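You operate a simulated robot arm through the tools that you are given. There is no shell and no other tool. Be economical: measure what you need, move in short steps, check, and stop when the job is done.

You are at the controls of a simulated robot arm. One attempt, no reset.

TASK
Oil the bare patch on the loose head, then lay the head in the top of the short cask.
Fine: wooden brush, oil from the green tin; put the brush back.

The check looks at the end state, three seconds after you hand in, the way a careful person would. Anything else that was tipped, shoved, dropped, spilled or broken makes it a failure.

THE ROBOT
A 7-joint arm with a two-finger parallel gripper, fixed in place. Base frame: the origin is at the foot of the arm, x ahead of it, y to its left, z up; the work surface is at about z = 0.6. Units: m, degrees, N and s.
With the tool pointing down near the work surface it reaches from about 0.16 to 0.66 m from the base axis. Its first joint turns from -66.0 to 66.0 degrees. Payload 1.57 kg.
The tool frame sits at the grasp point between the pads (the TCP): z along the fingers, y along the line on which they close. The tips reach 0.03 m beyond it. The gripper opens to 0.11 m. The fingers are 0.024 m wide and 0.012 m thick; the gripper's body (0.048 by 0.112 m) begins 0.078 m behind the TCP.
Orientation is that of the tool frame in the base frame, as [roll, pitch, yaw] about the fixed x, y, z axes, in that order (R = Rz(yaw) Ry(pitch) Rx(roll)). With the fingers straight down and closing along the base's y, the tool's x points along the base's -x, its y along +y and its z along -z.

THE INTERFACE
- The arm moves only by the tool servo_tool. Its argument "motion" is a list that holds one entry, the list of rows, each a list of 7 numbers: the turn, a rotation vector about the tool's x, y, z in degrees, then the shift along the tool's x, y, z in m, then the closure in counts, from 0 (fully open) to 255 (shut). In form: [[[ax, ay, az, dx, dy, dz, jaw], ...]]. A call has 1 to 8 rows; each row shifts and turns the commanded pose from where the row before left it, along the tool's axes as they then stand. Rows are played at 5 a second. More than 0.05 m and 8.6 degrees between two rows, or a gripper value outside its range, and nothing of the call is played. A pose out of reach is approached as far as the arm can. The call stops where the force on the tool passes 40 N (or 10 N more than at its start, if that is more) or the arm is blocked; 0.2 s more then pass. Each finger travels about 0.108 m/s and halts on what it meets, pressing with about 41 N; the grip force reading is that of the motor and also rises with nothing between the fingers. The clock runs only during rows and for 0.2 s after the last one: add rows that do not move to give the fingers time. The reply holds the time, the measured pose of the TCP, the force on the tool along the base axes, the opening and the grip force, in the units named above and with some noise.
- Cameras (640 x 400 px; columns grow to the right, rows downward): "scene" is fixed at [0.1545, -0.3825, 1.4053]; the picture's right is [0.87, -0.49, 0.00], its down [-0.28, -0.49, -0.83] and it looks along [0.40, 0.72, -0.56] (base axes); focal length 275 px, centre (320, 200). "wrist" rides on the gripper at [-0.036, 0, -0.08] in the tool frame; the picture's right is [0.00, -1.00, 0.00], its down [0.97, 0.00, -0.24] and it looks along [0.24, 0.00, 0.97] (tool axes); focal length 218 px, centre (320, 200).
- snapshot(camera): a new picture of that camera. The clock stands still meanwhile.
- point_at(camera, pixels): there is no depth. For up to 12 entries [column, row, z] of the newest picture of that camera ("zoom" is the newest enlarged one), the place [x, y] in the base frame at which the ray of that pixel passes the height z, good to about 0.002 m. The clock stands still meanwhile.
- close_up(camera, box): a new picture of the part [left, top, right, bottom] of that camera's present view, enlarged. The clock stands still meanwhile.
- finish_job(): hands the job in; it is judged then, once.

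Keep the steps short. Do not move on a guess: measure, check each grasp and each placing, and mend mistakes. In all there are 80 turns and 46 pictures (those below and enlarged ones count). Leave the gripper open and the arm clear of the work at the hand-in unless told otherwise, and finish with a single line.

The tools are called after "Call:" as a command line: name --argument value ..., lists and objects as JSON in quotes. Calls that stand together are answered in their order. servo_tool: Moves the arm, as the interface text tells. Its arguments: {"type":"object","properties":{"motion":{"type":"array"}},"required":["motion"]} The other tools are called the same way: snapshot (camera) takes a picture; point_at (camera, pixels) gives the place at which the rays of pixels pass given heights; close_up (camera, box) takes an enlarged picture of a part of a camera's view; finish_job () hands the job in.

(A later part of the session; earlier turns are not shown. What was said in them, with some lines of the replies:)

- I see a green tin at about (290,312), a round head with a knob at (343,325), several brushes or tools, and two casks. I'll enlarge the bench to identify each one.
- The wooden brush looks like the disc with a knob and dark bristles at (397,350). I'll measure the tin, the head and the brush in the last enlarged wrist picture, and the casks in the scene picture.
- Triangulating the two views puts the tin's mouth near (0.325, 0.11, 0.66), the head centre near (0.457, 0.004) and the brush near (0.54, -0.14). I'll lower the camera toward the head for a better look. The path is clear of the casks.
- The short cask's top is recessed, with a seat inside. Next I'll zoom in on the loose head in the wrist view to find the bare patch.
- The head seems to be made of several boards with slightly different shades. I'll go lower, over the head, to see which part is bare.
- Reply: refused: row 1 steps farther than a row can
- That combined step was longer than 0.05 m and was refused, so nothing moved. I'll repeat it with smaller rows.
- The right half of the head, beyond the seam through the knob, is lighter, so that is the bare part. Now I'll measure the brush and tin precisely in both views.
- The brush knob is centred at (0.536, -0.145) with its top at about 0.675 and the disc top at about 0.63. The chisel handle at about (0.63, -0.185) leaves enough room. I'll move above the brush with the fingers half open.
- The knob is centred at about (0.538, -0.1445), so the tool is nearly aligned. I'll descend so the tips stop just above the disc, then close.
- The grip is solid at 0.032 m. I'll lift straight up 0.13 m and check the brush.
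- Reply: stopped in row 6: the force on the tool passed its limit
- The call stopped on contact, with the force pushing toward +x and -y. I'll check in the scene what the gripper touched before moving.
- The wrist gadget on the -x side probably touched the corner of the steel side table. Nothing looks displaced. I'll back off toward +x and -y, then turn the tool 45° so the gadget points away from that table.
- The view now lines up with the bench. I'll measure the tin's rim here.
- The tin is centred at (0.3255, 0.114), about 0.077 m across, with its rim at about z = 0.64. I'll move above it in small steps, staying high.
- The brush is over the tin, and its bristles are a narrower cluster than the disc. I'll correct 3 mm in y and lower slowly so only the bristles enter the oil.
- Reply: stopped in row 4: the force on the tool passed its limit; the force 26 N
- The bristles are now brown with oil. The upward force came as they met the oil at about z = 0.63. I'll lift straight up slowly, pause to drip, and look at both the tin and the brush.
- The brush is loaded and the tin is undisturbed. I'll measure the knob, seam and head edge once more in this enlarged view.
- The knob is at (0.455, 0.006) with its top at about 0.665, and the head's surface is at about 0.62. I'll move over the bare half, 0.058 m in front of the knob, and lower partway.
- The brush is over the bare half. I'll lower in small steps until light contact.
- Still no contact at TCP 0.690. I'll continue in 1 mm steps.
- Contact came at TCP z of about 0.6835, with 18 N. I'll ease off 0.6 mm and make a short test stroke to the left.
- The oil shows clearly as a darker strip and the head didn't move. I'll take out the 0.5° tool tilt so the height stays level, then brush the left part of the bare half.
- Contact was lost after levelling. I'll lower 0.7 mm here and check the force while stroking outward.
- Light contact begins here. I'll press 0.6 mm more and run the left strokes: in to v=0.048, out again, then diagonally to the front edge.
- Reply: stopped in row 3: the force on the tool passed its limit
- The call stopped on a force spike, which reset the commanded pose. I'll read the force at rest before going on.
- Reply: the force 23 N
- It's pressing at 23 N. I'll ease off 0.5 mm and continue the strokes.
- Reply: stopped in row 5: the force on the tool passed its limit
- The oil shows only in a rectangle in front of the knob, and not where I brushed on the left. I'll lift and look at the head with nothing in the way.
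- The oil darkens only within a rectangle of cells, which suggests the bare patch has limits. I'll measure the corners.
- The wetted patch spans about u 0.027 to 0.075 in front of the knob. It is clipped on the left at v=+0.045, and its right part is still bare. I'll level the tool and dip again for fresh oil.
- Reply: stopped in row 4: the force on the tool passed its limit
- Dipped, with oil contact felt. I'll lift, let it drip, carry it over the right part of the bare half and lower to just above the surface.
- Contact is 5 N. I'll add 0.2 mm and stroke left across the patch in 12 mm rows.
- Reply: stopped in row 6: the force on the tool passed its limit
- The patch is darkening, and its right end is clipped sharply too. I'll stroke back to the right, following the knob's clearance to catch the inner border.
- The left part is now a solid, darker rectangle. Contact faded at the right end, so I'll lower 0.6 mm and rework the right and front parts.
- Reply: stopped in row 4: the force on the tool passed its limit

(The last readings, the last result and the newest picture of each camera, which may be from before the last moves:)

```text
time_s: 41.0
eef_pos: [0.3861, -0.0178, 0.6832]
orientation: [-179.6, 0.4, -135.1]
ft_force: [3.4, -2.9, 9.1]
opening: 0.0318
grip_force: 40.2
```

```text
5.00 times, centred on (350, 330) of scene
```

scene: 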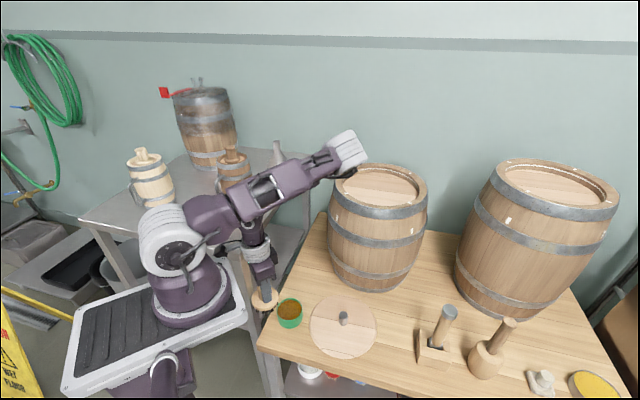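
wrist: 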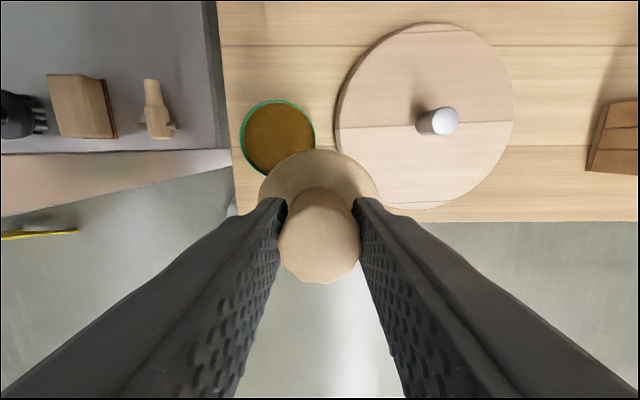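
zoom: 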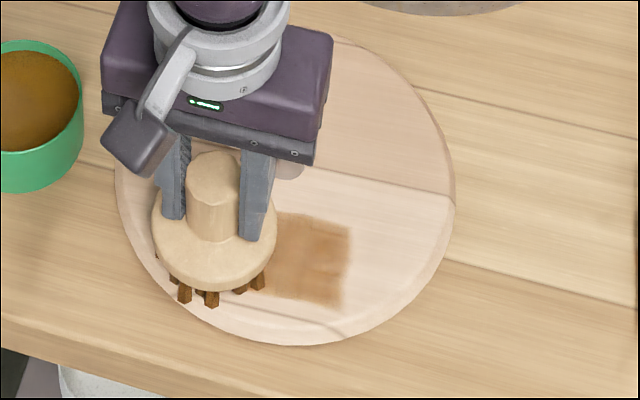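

The patch now looks uniformly dark. I'll lift clear, move away toward the brush's home, and inspect the result.

Call:
servo_tool --motion '[[[0, 0, 0, 0, 0, -0.03, 200], [0, 0, 0, 0, 0, -0.04, 200], [0, 0, 0, 0, -0.04, -0.025, 200], [0, 0, 8, 0, -0.045, 0, 200], [0, 0, 8, 0, -0.045, 0, 200], [0, 0, 8, 0, -0.045, 0, 200], [0, 0, 8, 0, 0, 0, 200], [0, 0, 8, 0, 0, 0, 200]]]'

Call:
servo_tool --motion '[[[0, 0, 5, 0, 0, 0, 200], [0, 0, 0, 0, 0, 0, 200]]]'

Call:
close_up --camera "scene" --box '[310, 290, 390, 370]'

```text
time_s: 42.8
eef_pos: [0.4945, -0.1555, 0.7811]
orientation: [-179.9, 0.4, -175.2]
ft_force: [0.0, -0.6, -0.4]
opening: 0.0318
grip_force: 40.6
```

```text
time_s: 43.4
eef_pos: [0.4945, -0.1539, 0.7809]
orientation: [180.0, 0.4, 180.0]
ft_force: [-0.2, 0.0, -1.5]
opening: 0.0319
grip_force: 40.4
```

```text
5.00 times, centred on (350, 330) of scene
```

zoom: 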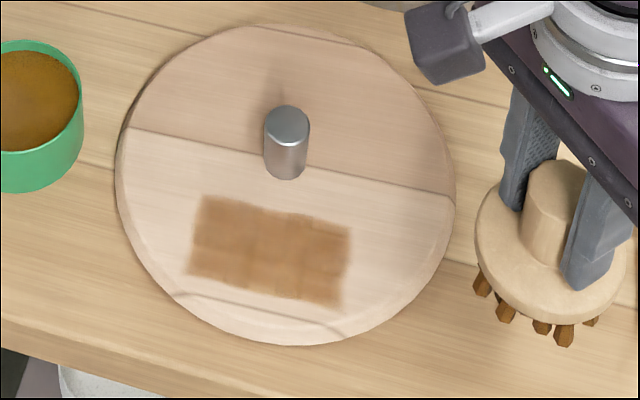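

The patch is a complete, evenly dark rectangle. I'll take the brush back over its original spot at (0.538, -0.147), level the tool and lower it.

Call:
servo_tool --motion '[[[0, 0.4, 0, -0.0218, 0.0035, 0, 200], [0, 0, 0, -0.0217, 0.0035, 0, 200], [0, 0, 0, 0, 0, 0.04, 200], [0, 0, 0, 0, 0, 0.04, 200], [0, 0, 0, 0, 0, 0.022, 200], [0, 0, 0, 0, 0, 0.004, 200], [0, 0, 0, 0, 0, 0, 200]]]'

```text
time_s: 45.0
eef_pos: [0.5353, -0.1466, 0.6725]
orientation: [-180.0, 0.1, 180.0]
ft_force: [1.0, -0.2, -1.3]
opening: 0.0317
grip_force: 40.3
```

Call:
servo_tool --motion '[[[0, 0, 0, -0.002, 0, 0.001, 200], [0, 0, 0, 0, 0, 0.0008, 200], [0, 0, 0, 0, 0, 0.0008, 200], [0, 0, 0, 0, 0, 0, 200]]]'

```text
time_s: 46.0
eef_pos: [0.5377, -0.1472, 0.6689]
orientation: [-179.9, 0.0, 180.0]
ft_force: [-0.9, 0.3, -1.8]
opening: 0.0317
grip_force: 40.7
```

Call:
servo_tool --motion '[[[0, 0, 0, 0, 0, 0.001, 200], [0, 0, 0, 0, 0, 0.0008, 200], [0, 0, 0, 0, 0, 0, 200]]]'

```text
time_s: 46.8
eef_pos: [0.5392, -0.1473, 0.6694]
orientation: [-179.9, 0.0, 180.0]
ft_force: [-0.1, 0.4, -1.2]
opening: 0.032
grip_force: 40.5
```

Call:
servo_tool --motion '[[[0, 0, 0, 0, 0, 0.001, 200], [0, 0, 0, 0, 0, 0.0008, 200], [0, 0, 0, 0, 0, 0, 200]]]'

Call:
close_up --camera "scene" --box '[370, 310, 430, 370]'

```text
time_s: 47.6
eef_pos: [0.5397, -0.1474, 0.6679]
orientation: [180.0, 0.0, 179.9]
ft_force: [0.8, 0.6, -0.2]
opening: 0.0317
grip_force: 40.0
```

```text
6.67 times, centred on (400, 340) of scene
```

zoom: 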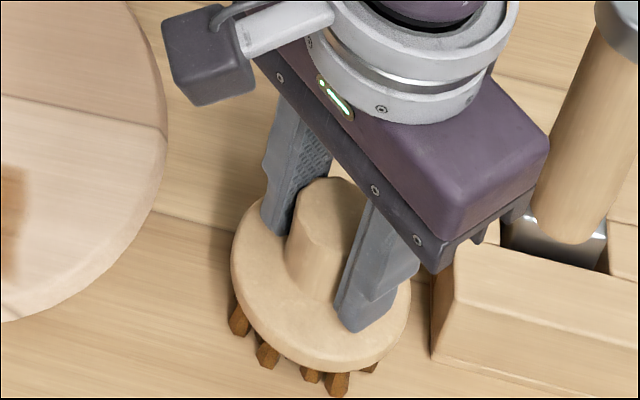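

It is just about touching. I'll lower one last millimetre and read the force.

Call:
servo_tool --motion '[[[0, 0, 0, 0, 0, 0.0006, 200], [0, 0, 0, 0, 0, 0, 200]]]'

```text
time_s: 48.2
eef_pos: [0.5397, -0.1478, 0.6665]
orientation: [-179.8, 0.1, 180.0]
ft_force: [-0.2, -0.8, -1.0]
opening: 0.0319
grip_force: 40.7
```

Call:
servo_tool --motion '[[[0, 0, 0, 0, 0, 0.0006, 200], [0, 0, 0, 0, 0, 0.0005, 200], [0, 0, 0, 0, 0, 0, 200]]]'

```text
time_s: 49.0
eef_pos: [0.5378, -0.1496, 0.6664]
orientation: [-180.0, 0.0, -180.0]
ft_force: [-7.2, 1.4, 22.1]
opening: 0.0317
grip_force: 40.9
```

It is firmly seated on the bench at 22 N. I'll ease off 0.5 mm, open the fingers to 0.067 m, and rise.

Call:
servo_tool --motion '[[[0, 0, 0, 0, 0, -0.0005, 200], [0, 0, 0, 0, 0, 0, 100], [0, 0, 0, 0, 0, 0, 100], [0, 0, 0, 0, 0, 0, 100], [0, 0, 0, 0, 0, -0.03, 100], [0, 0, 0, 0, 0, -0.05, 100], [0, 0, 0, 0, 0, -0.05, 100], [0, 0, 0, 0, 0, 0, 100]]]'

Call:
close_up --camera "scene" --box '[260, 260, 440, 390]'

```text
time_s: 50.8
eef_pos: [0.5406, -0.1453, 0.7949]
orientation: [180.0, 0.1, 180.0]
ft_force: [-0.3, 0.0, -0.2]
opening: 0.0669
grip_force: 0.0
```

```text
3.08 times, centred on (350, 325) of scene
```

zoom: 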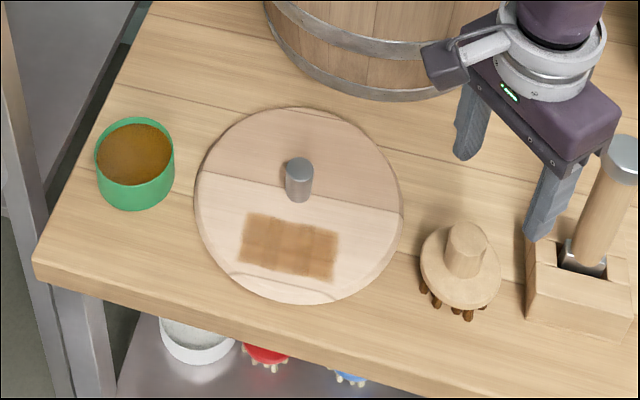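

The brush is back upright on its spot. Next I'll rise to z of about 1.1 and look at the short cask's top from above.

Call:
servo_tool --motion '[[[0, 0, 0, 0, 0, -0.05, 50], [0, 0, 0, 0, 0, -0.05, 50], [0, 0, 0, 0, 0, -0.05, 50], [0, 0, 0, 0, 0, -0.05, 50], [0, 0, 0, 0, 0, -0.05, 50], [0, 0, 0, 0, 0, -0.05, 50], [0, 0, 0, 0.02, 0.04, 0, 50], [0, 0, 0, 0.02, 0.04, 0, 50]]]'

Call:
servo_tool --motion '[[[0, 0, 0, 0.0, 0.045, 0, 50], [0, 0, 0, 0, 0.045, 0, 50], [0, 0, 0, 0, 0.045, 0, 50], [0, 0, 0, 0, 0.045, 0, 50], [0, 0, 0, 0, 0.03, 0, 50], [0, 0, 0, 0, 0, 0, 50]]]'

Call:
snapshot --camera "wrist"

```text
time_s: 52.6
eef_pos: [0.5013, -0.0666, 1.0971]
orientation: [-180.0, 0.0, 180.0]
ft_force: [0.9, 0.1, 0.0]
opening: 0.0884
grip_force: 0.0
```

```text
time_s: 54.0
eef_pos: [0.4989, 0.1414, 1.0952]
orientation: [-180.0, 0.0, 180.0]
ft_force: [-0.5, -0.4, 0.4]
opening: 0.0884
grip_force: 0.2
```

```text
7 pictures are left
```

wrist: 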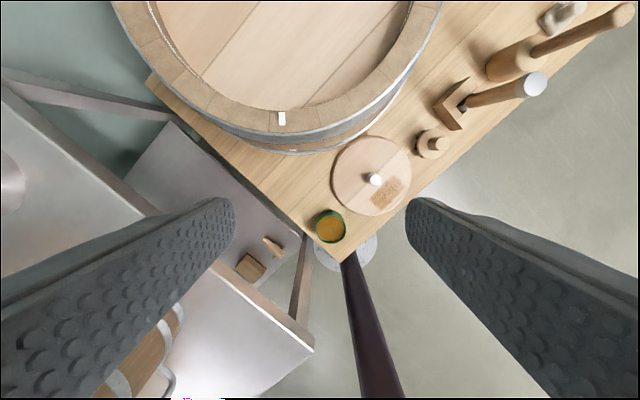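

Seven pictures are left, so I'll be sparing. Triangulating the chalk tick puts the cask rim at about z = 0.962. I'll measure rim points at that height.

Call:
point_at --camera "wrist" --pixels '[[113, 8, 0.962], [150, 78, 0.962], [215, 120, 0.962], [277, 132, 0.962], [350, 120, 0.962], [420, 60, 0.962], [442, 8, 0.962], [160, 20, 0.962], [205, 80, 0.962], [280, 108, 0.962], [360, 80, 0.962], [408, 20, 0.962]]'

```text
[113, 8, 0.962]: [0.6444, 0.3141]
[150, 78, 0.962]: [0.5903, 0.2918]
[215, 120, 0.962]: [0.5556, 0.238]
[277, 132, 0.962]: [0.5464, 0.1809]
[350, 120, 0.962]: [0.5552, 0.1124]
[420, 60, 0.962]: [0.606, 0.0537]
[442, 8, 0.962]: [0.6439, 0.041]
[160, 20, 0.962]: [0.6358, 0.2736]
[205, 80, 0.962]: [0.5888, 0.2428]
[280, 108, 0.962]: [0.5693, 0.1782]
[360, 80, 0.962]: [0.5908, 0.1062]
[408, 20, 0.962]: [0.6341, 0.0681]
```

The cask opening is centred near (0.685, 0.173) with an inner radius of about 0.115, and the head's radius is about 0.10. That is 0.71 m out, so I'll test the reach now with an empty gripper, well above the rim.

Call:
servo_tool --motion '[[[0, 0, 0, -0.04, 0.007, 0, 50], [0, 0, 0, -0.04, 0.007, 0, 50], [0, 0, 0, -0.04, 0.006, 0, 50], [0, 0, 0, -0.04, 0.006, 0, 50], [0, 0, 0, -0.026, 0.006, 0, 50], [0, 0, 0, 0, 0, 0, 50]]]'

Call:
snapshot --camera "wrist"

```text
time_s: 55.4
eef_pos: [0.6355, 0.1534, 1.0938]
orientation: [180.0, 0.0, 179.8]
ft_force: [-0.1, 0.0, 0.0]
opening: 0.088
grip_force: 0.0
out of reach, approached as far as the arm can: row 4, 5
```

```text
6 pictures are left
```

wrist: 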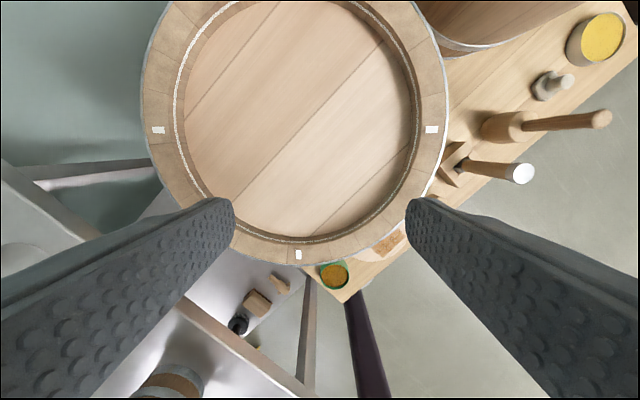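

Pointing straight down, the arm stops at 0.654 m. The new idea is to tilt the tool outward about its closing axis both at pickup and at placement. The pads still fit the cylindrical knob and the head stays level. First I'll measure the cask accurately in this view.

Call:
point_at --camera "wrist" --pixels '[[158, 130, 0.962], [432, 129, 0.962], [298, 255, 0.962], [186, 130, 0.962], [413, 129, 0.962], [299, 235, 0.962], [141, 110, 0.962], [449, 110, 0.962], [299, 266, 0.962], [240, 213, 0.962], [350, 223, 0.962], [235, 8, 0.962]]'

```text
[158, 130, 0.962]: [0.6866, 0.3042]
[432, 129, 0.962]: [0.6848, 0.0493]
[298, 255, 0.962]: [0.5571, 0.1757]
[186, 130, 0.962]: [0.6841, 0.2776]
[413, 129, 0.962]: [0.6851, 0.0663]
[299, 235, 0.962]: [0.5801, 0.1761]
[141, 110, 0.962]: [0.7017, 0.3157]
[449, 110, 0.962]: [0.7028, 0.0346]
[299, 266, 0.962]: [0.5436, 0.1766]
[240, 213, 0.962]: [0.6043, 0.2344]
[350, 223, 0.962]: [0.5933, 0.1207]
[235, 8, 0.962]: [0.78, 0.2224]
```

The cask opening centre is (0.685, 0.1765), with an opening radius of about 0.114 and a seat about 2 cm below the rim, so the head fits with about 14 mm of slack. I'll test reach here with the tool yawed 14.4° and tilted 15° outward.

Call:
servo_tool --motion '[[[0, 0, -7.2, 0, 0, 0, 50], [0, 0, -7.2, 0, 0, 0, 50], [0, -7.5, 0, 0, 0, 0, 50], [0, -7.5, 0, 0, 0, 0, 50], [0, 0, 0, 0, 0, 0, 50]]]'

```text
time_s: 56.6
eef_pos: [0.6374, 0.1553, 1.0955]
orientation: [179.9, 15.1, -165.8]
ft_force: [-0.1, -0.3, -0.1]
opening: 0.0884
grip_force: 0.0
```

The tilt is achieved. Now I'll move 0.051 m radially outward, staying level, to test.

Call:
servo_tool --motion '[[[0, 0, 0, -0.025, 0, 0.0067, 50], [0, 0, 0, -0.0246, 0, 0.0066, 50], [0, 0, 0, 0, 0, 0, 50]]]'

```text
time_s: 57.4
eef_pos: [0.6874, 0.1663, 1.0929]
orientation: [-180.0, 15.0, -165.6]
ft_force: [-0.1, -0.1, 0.2]
opening: 0.0885
grip_force: 0.1
```

It reaches that point. I'll correct y by +0.01 and test lower, to z of about 1.005, still inside the opening and above the seat.

Call:
servo_tool --motion '[[[0, 0, 0, 0.0117, 0.0103, 0.0435, 50], [0, 0, 0, 0.0117, 0, 0.0435, 50], [0, 0, 0, 0, 0, 0, 50]]]'

```text
time_s: 58.2
eef_pos: [0.6822, 0.1744, 1.0017]
orientation: [-180.0, 14.9, -165.6]
ft_force: [0.2, -0.1, 0.1]
opening: 0.0883
grip_force: 0.1
```

The placement pose is reachable. I'll keep this tool orientation for the pickup so the transfer is pure translation. Now I'll rise 0.097 m and travel back above the head.

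Call:
servo_tool --motion '[[[0, 0, 0, -0.0125, 0, -0.0482, 50], [0, 0, 0, -0.0125, 0, -0.0482, 50], [0, 0, 0, 0.0423, -0.018, -0.0113, 50], [0, 0, 0, 0.0423, -0.018, -0.0113, 50], [0, 0, 0, 0.0423, -0.018, -0.0113, 50], [0, 0, 0, 0.0423, -0.018, -0.0113, 50], [0, 0, 0, 0.0423, -0.018, -0.0113, 50], [0, 0, 0, 0.0423, -0.018, -0.0113, 50]]]'

Call:
servo_tool --motion '[[[0, 0, 0, 0.0125, 0, 0.0482, 80], [0, 0, 0, 0.0125, 0, 0.0482, 80], [0, 0, 0, 0.0125, 0, 0.0482, 80], [0, 0, 0, 0.0125, 0, 0.0482, 80], [0, 0, 0, 0.0125, 0, 0.0482, 80], [0, 0, 0, 0.0125, 0, 0.0482, 80], [0, 0, 0, 0, 0, 0, 80]]]'

Call:
snapshot --camera "wrist"

```text
time_s: 60.0
eef_pos: [0.4556, 0.0047, 1.106]
orientation: [179.9, 14.9, -165.6]
ft_force: [-0.1, 1.1, -0.4]
opening: 0.0884
grip_force: 0.1
```

```text
time_s: 61.6
eef_pos: [0.4567, 0.0081, 0.8079]
orientation: [-179.8, 15.1, -165.7]
ft_force: [-0.2, -0.3, 0.0]
opening: 0.0752
grip_force: 0.0
```

```text
5 pictures are left
```

wrist: 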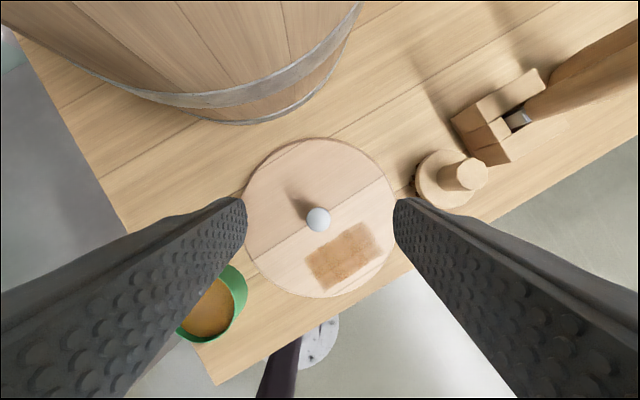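

Call:
point_at --camera "wrist" --pixels '[[318, 219, 0.66], [318, 219, 0.655], [245, 217, 0.613], [397, 217, 0.613], [320, 138, 0.613], [320, 297, 0.613]]'

```text
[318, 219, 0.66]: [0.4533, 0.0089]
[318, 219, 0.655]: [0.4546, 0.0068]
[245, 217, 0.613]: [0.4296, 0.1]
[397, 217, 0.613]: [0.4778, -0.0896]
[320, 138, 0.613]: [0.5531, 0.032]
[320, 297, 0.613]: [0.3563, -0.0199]
```

The knob at about (0.454, 0.008) lies between the fingers. I'll descend to TCP z of about 0.652 and close on it.

Call:
servo_tool --motion '[[[0, 0, 0, 0.0125, 0, 0.0482, 80], [0, 0, 0, 0.0125, 0, 0.0482, 80], [0, 0, 0, 0.0125, 0, 0.0482, 80], [0, 0, 0, 0.0015, 0, 0.0055, 80], [0, 0, 0, 0, 0, 0, 80], [0, 0, 0, 0, 0, 0, 230], [0, 0, 0, 0, 0, 0, 230], [0, 0, 0, 0, 0, 0, 230]]]'

Call:
servo_tool --motion '[[[0, 0, 0, 0, 0, 0, 230], [0, 0, 0, 0, 0, 0, 230]]]'

```text
time_s: 63.4
eef_pos: [0.4579, 0.0083, 0.6496]
orientation: [180.0, 15.0, -165.6]
ft_force: [0.1, 0.1, -0.3]
opening: 0.0273
grip_force: 37.7
```

```text
time_s: 64.0
eef_pos: [0.4585, 0.0086, 0.6501]
orientation: [-179.9, 15.0, -165.6]
ft_force: [1.1, -0.1, -0.3]
opening: 0.0274
grip_force: 37.9
```

Gripped on the knob at 0.0274 m. I'll lift 0.08 m and check that the head is carried level.

Call:
servo_tool --motion '[[[0, 0, 0, -0.0026, 0, -0.0097, 230], [0, 0, 0, -0.0052, 0, -0.0193, 230], [0, 0, 0, -0.0125, 0, -0.0482, 230], [0, 0, 0, 0, 0, 0, 230]]]'

Call:
close_up --camera "scene" --box '[260, 230, 440, 390]'

```text
time_s: 65.0
eef_pos: [0.4577, 0.0078, 0.7314]
orientation: [-179.9, 14.9, -165.6]
ft_force: [0.8, -0.5, -4.0]
opening: 0.0272
grip_force: 37.5
```

```text
2.50 times, centred on (350, 310) of scene
```

zoom: 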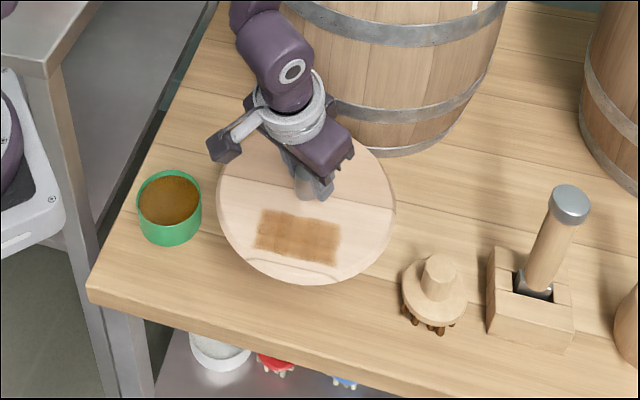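

The head is held level and nothing else moved. I'll shift 3 cm back for clearance from the cask's bulge and rise.

Call:
servo_tool --motion '[[[0, 0, 0, 0.029, 0, -0.0078, 230], [0, 0, 0, -0.0125, 0, -0.0482, 230], [0, 0, 0, -0.0125, 0, -0.0482, 230], [0, 0, 0, -0.0125, 0, -0.0482, 230], [0, 0, 0, -0.0125, 0, -0.0482, 230], [0, 0, 0, -0.0125, 0, -0.0482, 230], [0, 0, 0, -0.0125, 0, -0.0482, 230], [0, 0, 0, -0.0125, 0, -0.0482, 230]]]'

Call:
servo_tool --motion '[[[0, 0, 0, -0.0051, 0, -0.0193, 230], [0, 0, 0, 0, 0, 0, 230]]]'

```text
time_s: 66.8
eef_pos: [0.4267, 0.0024, 1.079]
orientation: [-180.0, 14.9, -165.7]
ft_force: [-0.1, 0.2, -4.1]
opening: 0.0272
grip_force: 38.0
```

```text
time_s: 67.4
eef_pos: [0.4281, 0.0024, 1.1006]
orientation: [-179.9, 15.0, -165.6]
ft_force: [0.4, -0.3, -5.1]
opening: 0.0274
grip_force: 37.6
```

The head is 9 cm above rim height. I'll translate over the cask opening in seven level steps.

Call:
servo_tool --motion '[[[0, 0, 0, -0.0409, 0.0151, 0.011, 230], [0, 0, 0, -0.0409, 0.0151, 0.011, 230], [0, 0, 0, -0.0409, 0.0151, 0.011, 230], [0, 0, 0, -0.0409, 0.0151, 0.011, 230], [0, 0, 0, -0.0409, 0.0151, 0.011, 230], [0, 0, 0, -0.0409, 0.0151, 0.011, 230], [0, 0, 0, -0.0409, 0.0151, 0.011, 230], [0, 0, 0, 0, 0, 0, 230]]]'

```text
time_s: 69.2
eef_pos: [0.6899, 0.1768, 1.0958]
orientation: [-179.9, 14.8, -165.7]
ft_force: [-0.3, -0.4, -4.3]
opening: 0.0273
grip_force: 38.4
```

Over the cask. I'll lower until the head's underside is about 2 cm above the rim, then check the centring.

Call:
servo_tool --motion '[[[0, 0, 0, 0.0084, 0, 0.0314, 230], [0, 0, 0, 0.0078, 0, 0.029, 230], [0, 0, 0, 0, 0, 0, 230]]]'

Call:
close_up --camera "scene" --box '[310, 120, 450, 240]'

```text
time_s: 70.0
eef_pos: [0.6862, 0.1796, 1.0356]
orientation: [-179.9, 15.0, -165.7]
ft_force: [0.6, 0.9, -4.5]
opening: 0.0272
grip_force: 37.4
```

```text
3.33 times, centred on (380, 180) of scene
```

zoom: 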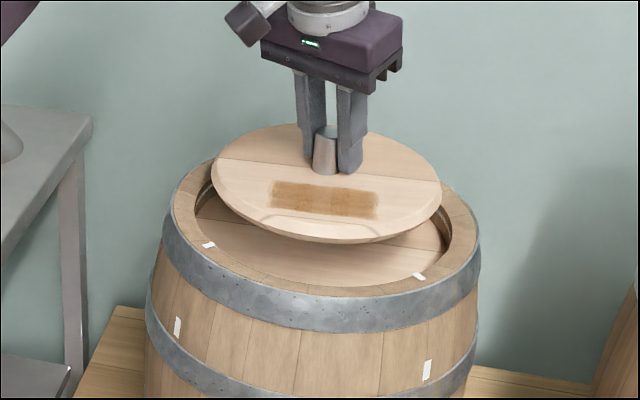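

Call:
point_at --camera "zoom" --pixels '[[211, 180, 0.995], [442, 190, 0.995], [318, 124, 0.998], [345, 242, 0.99], [209, 245, 0.962], [419, 277, 0.962]]'

```text
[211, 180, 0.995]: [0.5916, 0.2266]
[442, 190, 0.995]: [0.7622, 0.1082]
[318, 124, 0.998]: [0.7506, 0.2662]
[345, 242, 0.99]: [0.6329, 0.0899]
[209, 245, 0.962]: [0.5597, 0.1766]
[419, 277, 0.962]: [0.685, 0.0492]
```

The head's centre is within about 4 mm of the opening's centre. I'll lower in small steps into the recess.

Call:
servo_tool --motion '[[[0, 0, 0, 0.0052, 0, 0.0193, 230], [0, 0, 0, 0.0026, 0, 0.0097, 230], [0, 0, 0, 0.0013, 0, 0.0048, 230], [0, 0, 0, 0.0008, 0, 0.0029, 230], [0, 0, 0, 0, 0, 0, 230]]]'

```text
time_s: 71.2
eef_pos: [0.6871, 0.1771, 0.9971]
orientation: [-179.9, 14.9, -165.6]
ft_force: [0.0, -0.8, -6.0]
opening: 0.0275
grip_force: 38.1
```

Call:
servo_tool --motion '[[[0, 0, 0, 0.0005, 0, 0.0019, 230], [0, 0, 0, 0.0005, 0, 0.0019, 230], [0, 0, 0, 0.0004, 0, 0.0014, 230], [0, 0, 0, 0.0004, 0, 0.0014, 230], [0, 0, 0, 0, 0, 0, 230]]]'

```text
time_s: 72.4
eef_pos: [0.6865, 0.1763, 0.9905]
orientation: [-180.0, 15.1, -165.7]
ft_force: [-0.2, -0.2, -3.9]
opening: 0.0274
grip_force: 37.8
```

Call:
servo_tool --motion '[[[0, 0, 0, 0.0004, 0, 0.0014, 230], [0, 0, 0, 0.0004, 0, 0.0014, 230], [0, 0, 0, 0.0004, 0, 0.0014, 230], [0, 0, 0, 0.0004, 0, 0.0014, 230], [0, 0, 0, 0.0004, 0, 0.0014, 230], [0, 0, 0, 0, 0, 0, 230]]]'

```text
time_s: 73.8
eef_pos: [0.6872, 0.1783, 0.983]
orientation: [-179.9, 14.9, -165.5]
ft_force: [0.2, -0.9, -4.3]
opening: 0.0273
grip_force: 38.0
```

Call:
servo_tool --motion '[[[0, 0, 0, 0.0003, 0, 0.0012, 230], [0, 0, 0, 0.0003, 0, 0.0012, 230], [0, 0, 0, 0.0003, 0, 0.0012, 230], [0, 0, 0, 0.0003, 0, 0.0012, 230], [0, 0, 0, 0.0003, 0, 0.0012, 230], [0, 0, 0, 0, 0, 0, 230]]]'

Call:
close_up --camera "scene" --box '[320, 140, 440, 240]'

```text
time_s: 74.9
eef_pos: [0.689, 0.1778, 0.9815]
orientation: [-180.0, 15.6, -165.6]
ft_force: [1.6, 1.3, 5.1]
opening: 0.0273
grip_force: 37.6
stopped in row 5: the force on the tool passed its limit (the readings are from after the stop); the commanded pose is now the measured one
```

```text
4.00 times, centred on (380, 190) of scene
```

zoom: 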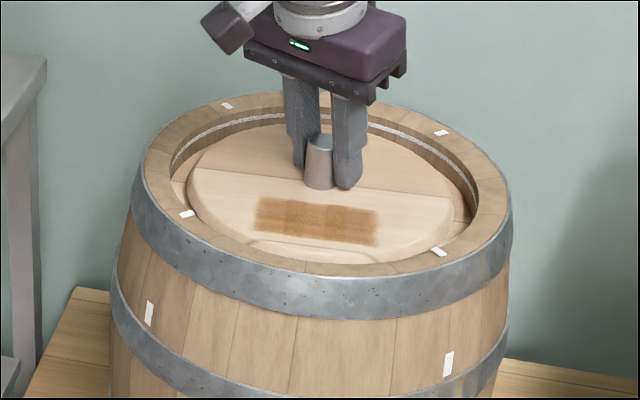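

The head is down inside the recess on its seat, patch side up, and the force shows contact. I'll open the fingers and rise vertically.

Call:
servo_tool --motion '[[[0, 0, 0, 0, 0, 0, 150], [0, 0, 0, 0, 0, 0, 110], [0, 0, 0, 0, 0, 0, 110], [0, 0, 0, 0, 0, 0, 110], [0, 0, 0, -0.0052, 0, -0.0193, 110], [0, 0, 0, -0.0104, 0, -0.0386, 110], [0, 0, 0, -0.0125, 0, -0.0482, 110], [0, 0, 0, 0, 0, 0, 110]]]'

Call:
servo_tool --motion '[[[0, 0, 0, 0.04, -0.01, -0.0107, 50], [0, 0, 0, 0.04, -0.02, -0.0107, 0], [0, 0, 0, 0.04, -0.02, -0.0107, 0], [0, 0, 0, 0.04, -0.02, -0.0107, 0], [0, 0, 0, 0.04, -0.02, -0.0107, 0], [0, 0, 0, 0.03, -0.02, -0.008, 0], [0, 0, 0, 0, 0, 0, 0]]]'

Call:
snapshot --camera "scene"

```text
time_s: 76.7
eef_pos: [0.6849, 0.1778, 1.0921]
orientation: [180.0, 15.5, -165.6]
ft_force: [-0.7, -1.5, 0.2]
opening: 0.0626
grip_force: 0.0
```

```text
time_s: 78.3
eef_pos: [0.4844, 0.0109, 1.0866]
orientation: [180.0, 15.4, -165.6]
ft_force: [-0.3, 0.2, -0.1]
opening: 0.1102
grip_force: 0.0
```

```text
1 pictures are left
```

scene: 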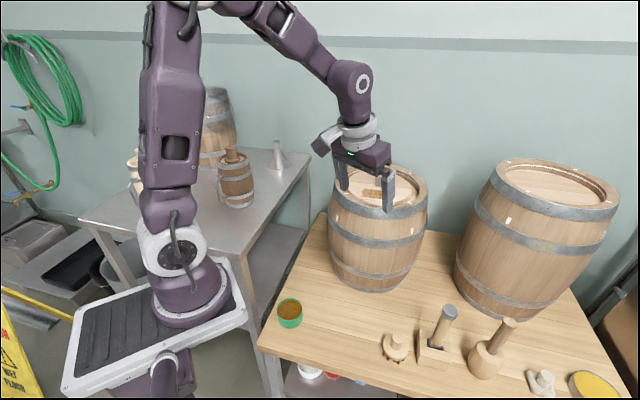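

The head stays in the cask and everything else is standing. I'll move the arm further clear and use the last picture on the cask top.

Call:
servo_tool --motion '[[[0, 0, 0, 0.0, -0.045, 0, 0], [0, 0, 0, 0.0, -0.045, 0, 0], [0, 0, 0, 0.0, -0.045, 0, 0], [0, 0, 0, 0, 0, -0.04, 0], [0, 0, 0, 0, 0, 0, 0]]]'

Call:
close_up --camera "scene" --box '[310, 130, 450, 260]'

```text
time_s: 79.5
eef_pos: [0.5035, -0.1224, 1.1267]
orientation: [-180.0, 15.3, -165.6]
ft_force: [0.7, 0.0, 0.0]
opening: 0.11
grip_force: 0.1
```

```text
3.08 times, centred on (380, 195) of scene
```

zoom: 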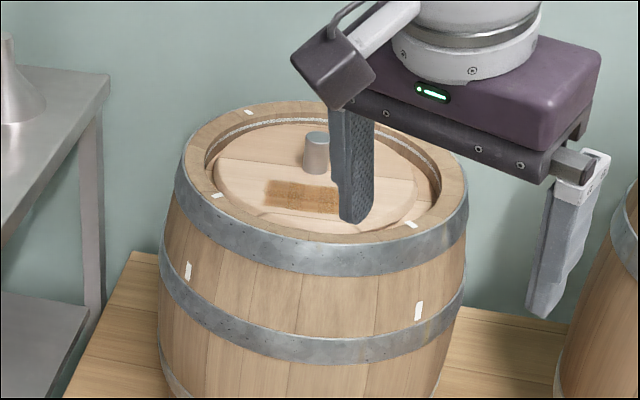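

The head lies flat and centred in the short cask with the oiled patch up. The brush is back in its place, and the gripper is open and clear, so I'm handing in.

Call:
finish_job

```text
The job is handed in.
```

The bare patch is oiled, the head lies flat in the top of the short cask, and the wooden brush is back in its place; the wrist touched the steel side table once on the way to the tin, and I saw nothing move.
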